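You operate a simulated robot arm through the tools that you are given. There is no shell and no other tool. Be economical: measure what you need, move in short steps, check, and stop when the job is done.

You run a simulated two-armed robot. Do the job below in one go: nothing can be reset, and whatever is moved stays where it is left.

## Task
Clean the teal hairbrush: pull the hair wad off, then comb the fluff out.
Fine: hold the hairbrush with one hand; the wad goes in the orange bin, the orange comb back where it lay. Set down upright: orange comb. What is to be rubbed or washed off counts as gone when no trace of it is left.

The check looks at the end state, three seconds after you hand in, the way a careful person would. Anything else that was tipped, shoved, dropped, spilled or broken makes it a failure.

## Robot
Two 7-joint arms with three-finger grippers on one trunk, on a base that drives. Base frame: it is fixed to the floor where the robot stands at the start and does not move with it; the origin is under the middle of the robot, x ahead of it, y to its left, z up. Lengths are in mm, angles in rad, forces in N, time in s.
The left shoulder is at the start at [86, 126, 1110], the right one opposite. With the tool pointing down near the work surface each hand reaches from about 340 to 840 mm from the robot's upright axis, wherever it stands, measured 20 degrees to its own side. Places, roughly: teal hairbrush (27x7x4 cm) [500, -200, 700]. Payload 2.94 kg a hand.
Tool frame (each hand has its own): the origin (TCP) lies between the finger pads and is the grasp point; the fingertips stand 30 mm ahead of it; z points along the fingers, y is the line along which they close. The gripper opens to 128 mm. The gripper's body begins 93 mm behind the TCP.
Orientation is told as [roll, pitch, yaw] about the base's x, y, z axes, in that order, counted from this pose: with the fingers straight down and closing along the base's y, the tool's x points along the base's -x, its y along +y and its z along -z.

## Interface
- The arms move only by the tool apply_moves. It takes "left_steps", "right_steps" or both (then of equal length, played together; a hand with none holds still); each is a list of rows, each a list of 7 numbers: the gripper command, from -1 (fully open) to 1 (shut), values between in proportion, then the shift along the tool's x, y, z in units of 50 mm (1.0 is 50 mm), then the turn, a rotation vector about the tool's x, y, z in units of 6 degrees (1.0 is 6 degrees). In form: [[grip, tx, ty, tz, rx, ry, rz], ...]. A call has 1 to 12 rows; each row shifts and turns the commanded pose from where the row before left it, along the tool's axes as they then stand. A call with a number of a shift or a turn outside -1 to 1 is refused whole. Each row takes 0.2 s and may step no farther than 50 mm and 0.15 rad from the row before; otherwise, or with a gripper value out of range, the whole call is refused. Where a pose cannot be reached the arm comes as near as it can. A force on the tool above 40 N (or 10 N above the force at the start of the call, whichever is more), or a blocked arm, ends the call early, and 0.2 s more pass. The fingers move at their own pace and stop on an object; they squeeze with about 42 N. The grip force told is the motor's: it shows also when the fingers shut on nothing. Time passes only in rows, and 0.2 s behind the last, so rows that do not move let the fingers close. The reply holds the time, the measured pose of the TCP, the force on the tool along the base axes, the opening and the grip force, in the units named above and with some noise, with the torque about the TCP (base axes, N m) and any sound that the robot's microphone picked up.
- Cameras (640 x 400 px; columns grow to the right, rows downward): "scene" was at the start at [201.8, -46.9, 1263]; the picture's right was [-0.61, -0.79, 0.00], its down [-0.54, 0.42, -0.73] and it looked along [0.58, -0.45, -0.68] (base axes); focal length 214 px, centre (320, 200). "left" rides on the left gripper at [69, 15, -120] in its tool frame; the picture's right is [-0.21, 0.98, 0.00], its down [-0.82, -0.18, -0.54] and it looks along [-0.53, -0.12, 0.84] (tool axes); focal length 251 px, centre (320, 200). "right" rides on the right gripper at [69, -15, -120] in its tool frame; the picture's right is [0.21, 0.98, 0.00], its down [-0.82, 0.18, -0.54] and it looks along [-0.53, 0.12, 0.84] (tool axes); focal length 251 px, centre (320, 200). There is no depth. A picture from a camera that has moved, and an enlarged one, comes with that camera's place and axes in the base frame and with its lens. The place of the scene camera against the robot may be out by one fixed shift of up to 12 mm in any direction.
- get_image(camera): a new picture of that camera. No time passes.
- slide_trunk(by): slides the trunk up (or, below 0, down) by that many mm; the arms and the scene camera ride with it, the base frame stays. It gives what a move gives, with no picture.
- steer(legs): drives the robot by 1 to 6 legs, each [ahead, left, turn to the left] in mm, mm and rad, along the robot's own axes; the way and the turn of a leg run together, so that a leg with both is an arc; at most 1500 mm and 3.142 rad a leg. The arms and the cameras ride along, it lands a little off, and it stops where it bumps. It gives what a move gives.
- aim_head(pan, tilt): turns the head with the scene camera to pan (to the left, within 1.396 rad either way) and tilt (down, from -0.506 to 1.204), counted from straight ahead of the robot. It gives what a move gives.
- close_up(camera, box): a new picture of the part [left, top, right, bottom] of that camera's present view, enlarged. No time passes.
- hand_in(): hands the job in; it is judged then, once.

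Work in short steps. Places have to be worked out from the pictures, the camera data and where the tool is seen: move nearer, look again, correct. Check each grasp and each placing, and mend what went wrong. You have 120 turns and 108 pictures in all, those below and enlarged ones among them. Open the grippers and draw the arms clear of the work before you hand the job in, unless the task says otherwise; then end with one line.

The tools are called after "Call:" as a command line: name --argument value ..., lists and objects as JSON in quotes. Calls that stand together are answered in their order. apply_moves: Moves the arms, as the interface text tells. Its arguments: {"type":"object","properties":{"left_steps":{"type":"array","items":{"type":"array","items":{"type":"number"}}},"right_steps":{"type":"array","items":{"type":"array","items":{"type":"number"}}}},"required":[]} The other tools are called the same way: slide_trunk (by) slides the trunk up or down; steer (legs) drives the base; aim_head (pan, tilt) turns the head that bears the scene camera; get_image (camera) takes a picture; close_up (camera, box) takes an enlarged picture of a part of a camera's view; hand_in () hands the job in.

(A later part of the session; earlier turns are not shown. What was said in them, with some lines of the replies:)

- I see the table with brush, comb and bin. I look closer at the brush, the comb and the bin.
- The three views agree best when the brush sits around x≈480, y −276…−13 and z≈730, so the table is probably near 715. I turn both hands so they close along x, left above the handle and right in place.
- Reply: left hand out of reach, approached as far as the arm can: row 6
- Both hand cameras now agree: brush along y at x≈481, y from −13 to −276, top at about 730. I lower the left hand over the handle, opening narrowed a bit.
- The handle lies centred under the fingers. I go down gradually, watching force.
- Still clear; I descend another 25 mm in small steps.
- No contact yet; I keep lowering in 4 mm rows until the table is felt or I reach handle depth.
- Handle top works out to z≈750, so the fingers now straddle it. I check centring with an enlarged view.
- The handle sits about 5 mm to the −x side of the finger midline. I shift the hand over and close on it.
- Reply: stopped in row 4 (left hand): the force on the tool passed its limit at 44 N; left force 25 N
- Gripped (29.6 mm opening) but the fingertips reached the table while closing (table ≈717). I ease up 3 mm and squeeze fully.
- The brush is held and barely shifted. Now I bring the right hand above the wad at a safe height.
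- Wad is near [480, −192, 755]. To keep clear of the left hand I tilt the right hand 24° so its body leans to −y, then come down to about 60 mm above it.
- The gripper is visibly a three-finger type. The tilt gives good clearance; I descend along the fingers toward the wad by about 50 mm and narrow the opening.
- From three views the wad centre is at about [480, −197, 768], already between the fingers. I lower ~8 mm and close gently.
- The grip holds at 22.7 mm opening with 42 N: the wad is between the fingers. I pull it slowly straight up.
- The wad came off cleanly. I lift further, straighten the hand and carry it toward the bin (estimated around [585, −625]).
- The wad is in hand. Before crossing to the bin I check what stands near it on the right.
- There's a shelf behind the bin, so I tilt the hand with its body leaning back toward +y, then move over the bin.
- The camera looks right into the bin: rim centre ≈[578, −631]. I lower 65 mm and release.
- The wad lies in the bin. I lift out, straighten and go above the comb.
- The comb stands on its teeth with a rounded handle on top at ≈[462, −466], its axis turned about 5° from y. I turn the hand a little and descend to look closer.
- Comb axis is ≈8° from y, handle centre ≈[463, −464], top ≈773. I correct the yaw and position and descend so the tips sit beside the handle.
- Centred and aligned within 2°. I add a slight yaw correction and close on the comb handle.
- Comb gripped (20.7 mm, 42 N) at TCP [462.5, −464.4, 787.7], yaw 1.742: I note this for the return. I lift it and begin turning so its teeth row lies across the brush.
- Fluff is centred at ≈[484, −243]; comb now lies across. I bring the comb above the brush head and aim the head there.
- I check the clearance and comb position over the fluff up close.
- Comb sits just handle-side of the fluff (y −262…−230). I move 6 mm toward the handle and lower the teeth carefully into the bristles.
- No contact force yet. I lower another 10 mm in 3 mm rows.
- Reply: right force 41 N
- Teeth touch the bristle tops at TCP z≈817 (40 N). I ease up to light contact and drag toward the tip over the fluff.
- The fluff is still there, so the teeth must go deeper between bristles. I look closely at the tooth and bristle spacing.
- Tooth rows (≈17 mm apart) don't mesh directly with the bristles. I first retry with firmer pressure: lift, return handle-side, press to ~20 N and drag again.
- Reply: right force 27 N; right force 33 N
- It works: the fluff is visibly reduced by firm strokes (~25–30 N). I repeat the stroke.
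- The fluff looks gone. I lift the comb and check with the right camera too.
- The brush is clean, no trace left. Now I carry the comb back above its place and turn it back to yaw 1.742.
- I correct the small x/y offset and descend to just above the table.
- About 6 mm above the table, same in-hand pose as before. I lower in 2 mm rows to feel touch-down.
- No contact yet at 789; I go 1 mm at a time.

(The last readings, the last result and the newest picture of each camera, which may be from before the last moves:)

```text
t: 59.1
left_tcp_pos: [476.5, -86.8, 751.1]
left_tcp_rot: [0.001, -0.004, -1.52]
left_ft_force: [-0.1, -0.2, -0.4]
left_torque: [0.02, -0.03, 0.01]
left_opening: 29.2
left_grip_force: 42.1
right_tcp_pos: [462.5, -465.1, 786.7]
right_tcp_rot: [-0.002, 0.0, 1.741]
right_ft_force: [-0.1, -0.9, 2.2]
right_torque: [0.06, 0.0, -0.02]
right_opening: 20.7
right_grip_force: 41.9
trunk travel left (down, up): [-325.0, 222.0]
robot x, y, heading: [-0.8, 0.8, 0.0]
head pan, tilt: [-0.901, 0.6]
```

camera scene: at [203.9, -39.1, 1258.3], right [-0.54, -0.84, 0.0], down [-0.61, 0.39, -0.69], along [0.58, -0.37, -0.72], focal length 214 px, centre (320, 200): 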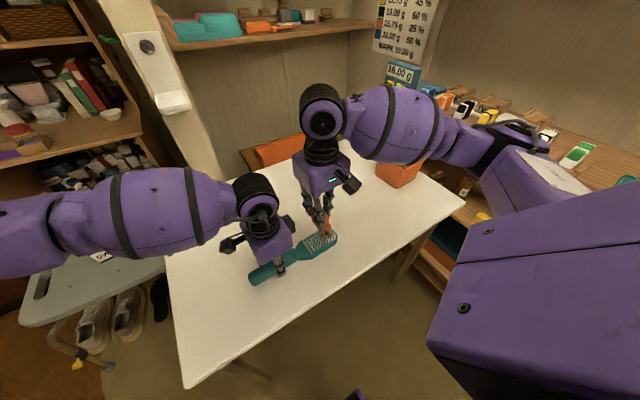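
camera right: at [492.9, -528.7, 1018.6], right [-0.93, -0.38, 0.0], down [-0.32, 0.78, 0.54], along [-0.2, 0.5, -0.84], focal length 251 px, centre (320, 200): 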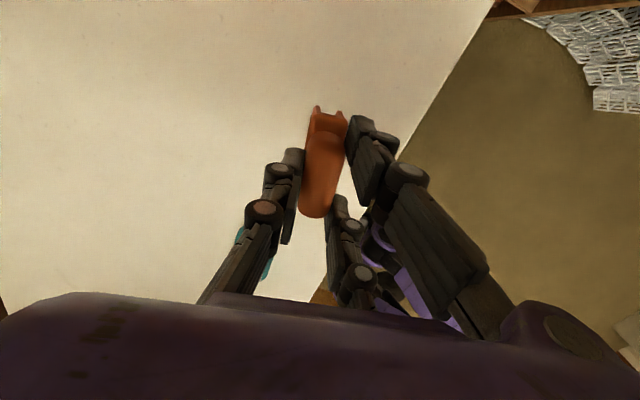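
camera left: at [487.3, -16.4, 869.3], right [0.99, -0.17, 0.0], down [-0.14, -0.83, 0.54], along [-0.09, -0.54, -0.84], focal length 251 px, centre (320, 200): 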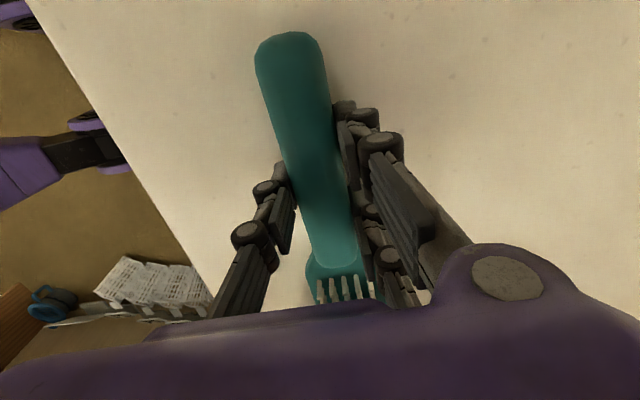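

Force just begins (2 N). One more millimetre to confirm seating.

Call:
apply_moves --right_steps '[[1, 0, 0, 0.014, 0, 0, 0], [1, 0, 0, 0, 0, 0, 0]]'

Call:
close_up --camera "scene" --box '[290, 200, 370, 270]'

```text
t: 59.7
left_tcp_pos: [475.2, -87.4, 750.6]
left_tcp_rot: [0.0, -0.005, -1.523]
left_ft_force: [-0.5, -0.3, 0.2]
left_torque: [0.02, -0.02, 0.0]
left_opening: 29.2
left_grip_force: 42.1
right_tcp_pos: [463.2, -464.4, 787.1]
right_tcp_rot: [-0.003, 0.003, 1.743]
right_ft_force: [0.2, -1.4, 10.2]
right_torque: [0.16, 0.1, 0.0]
right_opening: 20.6
right_grip_force: 41.8
trunk travel left (down, up): [-325.0, 222.0]
robot x, y, heading: [-1.2, -5.1, -0.002]
head pan, tilt: [-0.901, 0.6]
```

```text
5.71 times, centred on (330, 235) of scene
camera zoom: at [190.6, -64.8, 1276.2], right [-0.78, -0.62, 0.0], down [-0.35, 0.44, -0.83], along [0.51, -0.65, -0.56], focal length 1226 px, centre (263, 0)
```

zoom: 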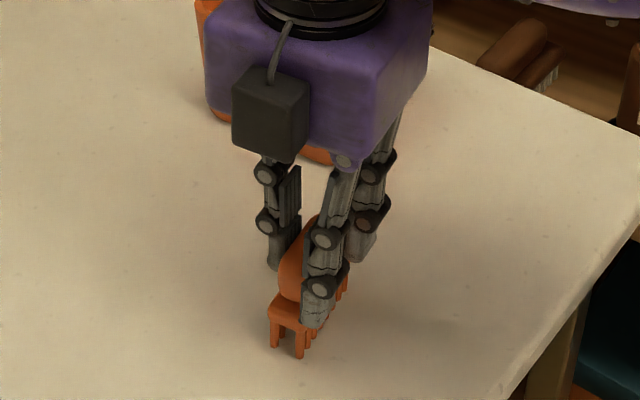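

Seated, and it looks just as it did at grasp time. I release gradually and rise.

Call:
apply_moves --right_steps '[[0.8, 0, 0, -0.01, 0, 0, 0], [0.6, 0, 0, 0, 0, 0, 0], [0.4, 0, 0, 0, 0, 0, 0], [0, 0, 0, 0, 0, 0, 0], [-0.3, 0, 0, 0, 0, 0, 0], [-0.3, 0, 0, -0.3, 0, 0, 0], [-0.3, 0, 0, -0.9, 0, 0, 0], [-0.3, 0, 0, -0.9, 0, 0, 0], [-0.3, 0, 0, 0, 0, 0, 0]]'

Call:
close_up --camera "right" --box '[200, 60, 460, 240]'

Call:
close_up --camera "scene" --box '[290, 220, 370, 270]'

```text
t: 61.7
left_tcp_pos: [475.2, -87.5, 750.5]
left_tcp_rot: [-0.001, -0.005, -1.522]
left_ft_force: [-0.7, 0.0, 0.0]
left_torque: [0.0, -0.02, 0.03]
left_opening: 29.0
left_grip_force: 41.4
right_tcp_pos: [464.3, -465.0, 890.8]
right_tcp_rot: [0.0, 0.0, 1.742]
right_ft_force: [0.3, -0.2, 0.1]
right_torque: [0.01, 0.01, 0.01]
right_opening: 83.3
right_grip_force: 0.0
trunk travel left (down, up): [-325.0, 222.0]
robot x, y, heading: [-2.3, 0.3, -0.001]
head pan, tilt: [-0.901, 0.6]
```

```text
2.22 times, centred on (330, 150) of right
camera zoom: at [490.8, -532.2, 1009.8], right [-0.93, -0.38, 0.0], down [-0.32, 0.78, 0.54], along [-0.2, 0.5, -0.84], focal length 559 px, centre (298, 311)
```

zoom: 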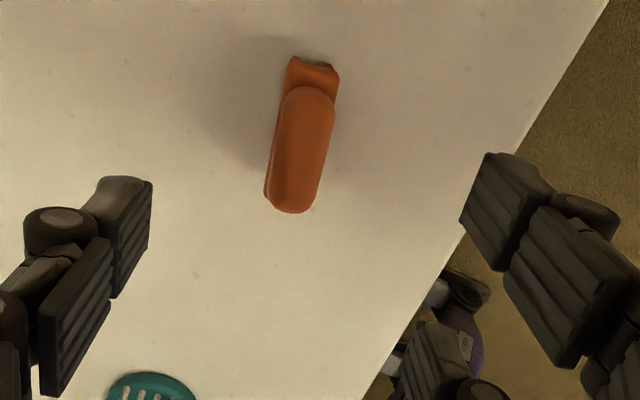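

```text
8.00 times, centred on (330, 245) of scene
camera zoom: at [191.2, -65.4, 1276.0], right [-0.78, -0.62, 0.0], down [-0.35, 0.44, -0.83], along [0.51, -0.65, -0.56], focal length 1716 px, centre (240, -160)
```

zoom: 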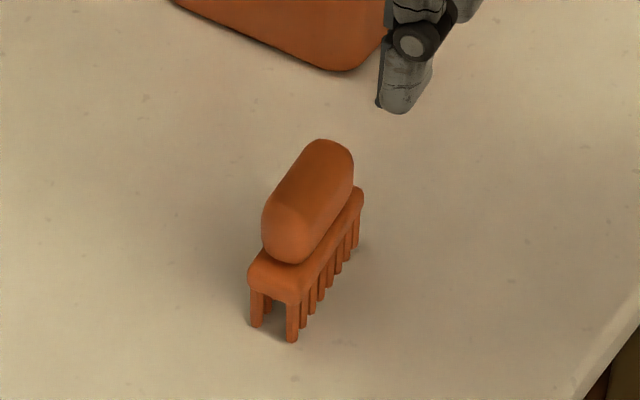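

The comb stands upright exactly where it was. Now I release the brush gently and lift the left hand clear, raising the right too.

Call:
apply_moves --left_steps '[[0.8, 0, 0, 0, 0, 0, 0], [0.6, 0, 0, 0, 0, 0, 0], [0.5, 0, 0, 0, 0, 0, 0], [0.3, 0, 0, 0, 0, 0, 0], [0, 0, 0, 0, 0, 0, 0], [-0.2, 0, 0, 0, 0, 0, 0], [-0.2, 0, 0, -0.3, 0, 0, 0], [-0.2, 0, 0, -0.9, 0, 0, 0], [-0.2, 0, 0, -1, 0, 0, 0], [-0.5, 0, 0, -1, 0, 0, 0], [-0.5, 0, 0, -1, 0, 0, 0], [-0.5, 0, 0, 0, 0, 0, 0]]' --right_steps '[[-0.3, 0, 0, 0, 0, 0, 0], [-0.3, 0, 0, 0, 0, 0, 0], [-0.3, 0, 0, 0, 0, 0, 0], [-0.3, 0, 0, 0, 0, 0, 0], [-0.3, 0, 0, 0, 0, 0, 0], [-0.3, 0, 0, 0, 0, 0, 0], [-0.3, 0, 0, -0.8, 0, 0, 0], [-0.3, 0, 0, -0.8, 0, 0, 0], [-0.3, 0, 0, -0.8, 0, 0, 0], [-0.3, 0, 0, -0.8, 0, 0, 0], [-0.3, 0, 0, 0, 0, 0, 0], [-0.3, 0, 0, 0, 0, 0, 0]]'

Call:
aim_head --pan -0.66 --tilt 0.752

Call:
get_image --camera "scene"

Call:
close_up --camera "scene" --box '[220, 220, 340, 310]'

Call:
close_up --camera "scene" --box '[340, 145, 420, 235]'

Call:
get_image --camera "left"

```text
t: 64.3
left_tcp_pos: [476.6, -86.3, 960.2]
left_tcp_rot: [0.002, -0.004, -1.524]
left_ft_force: [0.5, -0.2, 0.9]
left_torque: [-0.02, 0.0, -0.05]
left_opening: 95.9
left_grip_force: 0.1
right_tcp_pos: [464.9, -465.2, 1051.4]
right_tcp_rot: [0.0, 0.001, 1.741]
right_ft_force: [-0.3, 0.6, -0.1]
right_torque: [0.0, 0.04, -0.01]
right_opening: 83.4
right_grip_force: 0.1
trunk travel left (down, up): [-325.0, 222.0]
robot x, y, heading: [0.7, 1.2, 0.004]
head pan, tilt: [-0.901, 0.6]
```

```text
t: 65.1
left_tcp_pos: [477.0, -86.5, 959.8]
left_tcp_rot: [0.0, -0.003, -1.522]
left_ft_force: [0.6, -0.1, 0.2]
left_torque: [0.02, 0.0, 0.02]
left_opening: 96.0
left_grip_force: 0.0
right_tcp_pos: [464.9, -464.7, 1050.9]
right_tcp_rot: [-0.001, 0.0, 1.74]
right_ft_force: [-0.6, -0.6, -0.8]
right_torque: [-0.01, 0.0, -0.01]
right_opening: 83.0
right_grip_force: 0.0
trunk travel left (down, up): [-325.0, 222.0]
robot x, y, heading: [-1.3, 0.2, 0.003]
head pan, tilt: [-0.66, 0.752]
```

```text
40 pictures are left
camera scene: at [201.6, -46.9, 1263.0], right [-0.61, -0.79, 0.0], down [-0.54, 0.42, -0.73], along [0.58, -0.45, -0.68], focal length 214 px, centre (320, 200)
```

scene: 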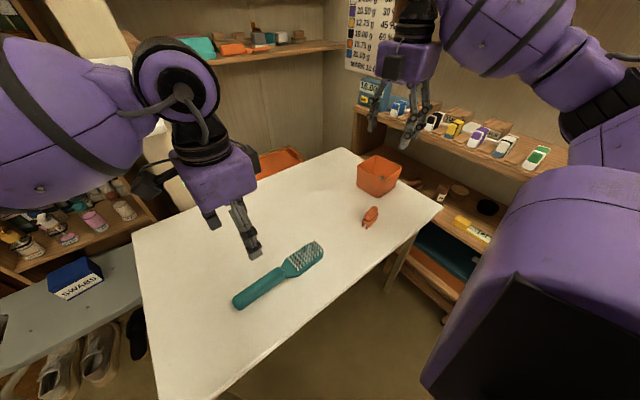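

```text
4.44 times, centred on (280, 265) of scene
camera zoom: at [201.6, -46.9, 1263.0], right [-0.61, -0.79, 0.0], down [-0.54, 0.42, -0.73], along [0.58, -0.45, -0.68], focal length 953 px, centre (498, -89)
```

zoom: 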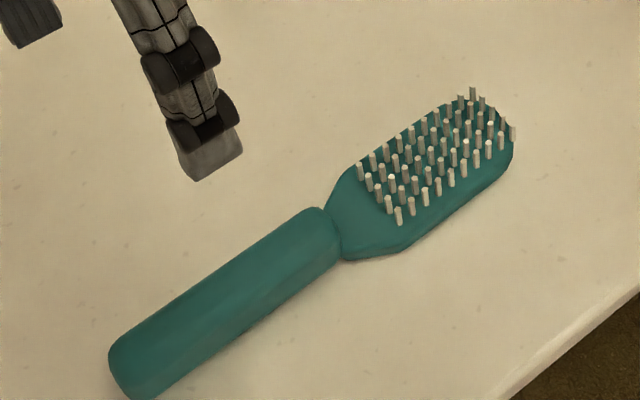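

```text
4.44 times, centred on (380, 190) of scene
camera zoom: at [201.6, -46.9, 1263.0], right [-0.61, -0.79, 0.0], down [-0.54, 0.42, -0.73], along [0.58, -0.45, -0.68], focal length 953 px, centre (53, 244)
```

zoom: 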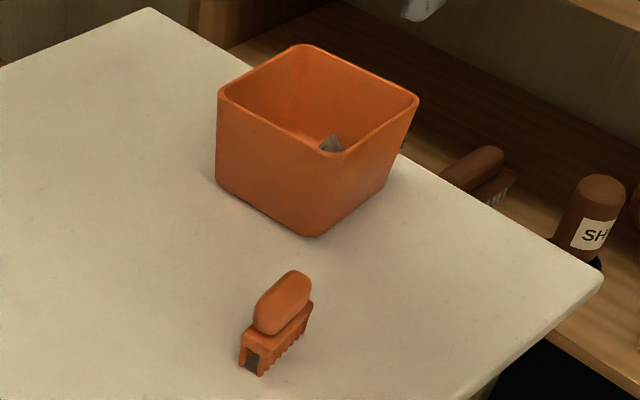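

```text
37 pictures are left
camera left: at [488.5, -14.9, 1079.0], right [0.99, -0.17, 0.0], down [-0.14, -0.83, 0.54], along [-0.09, -0.54, -0.84], focal length 251 px, centre (320, 200)
```

left: 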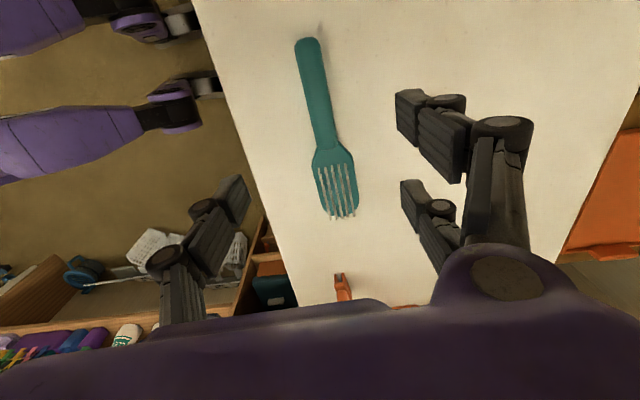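

Everything checks out: the brush is clean and within a few mm of where it lay, the wad is in the bin, and the comb is upright in its spot. Both hands are open and clear, so I hand in.

Call:
hand_in

```text
The job is handed in.
```

The hairbrush is clean with no trace of fluff left, the wad is in the orange bin, the comb stands upright where it lay, and the job is handed in.
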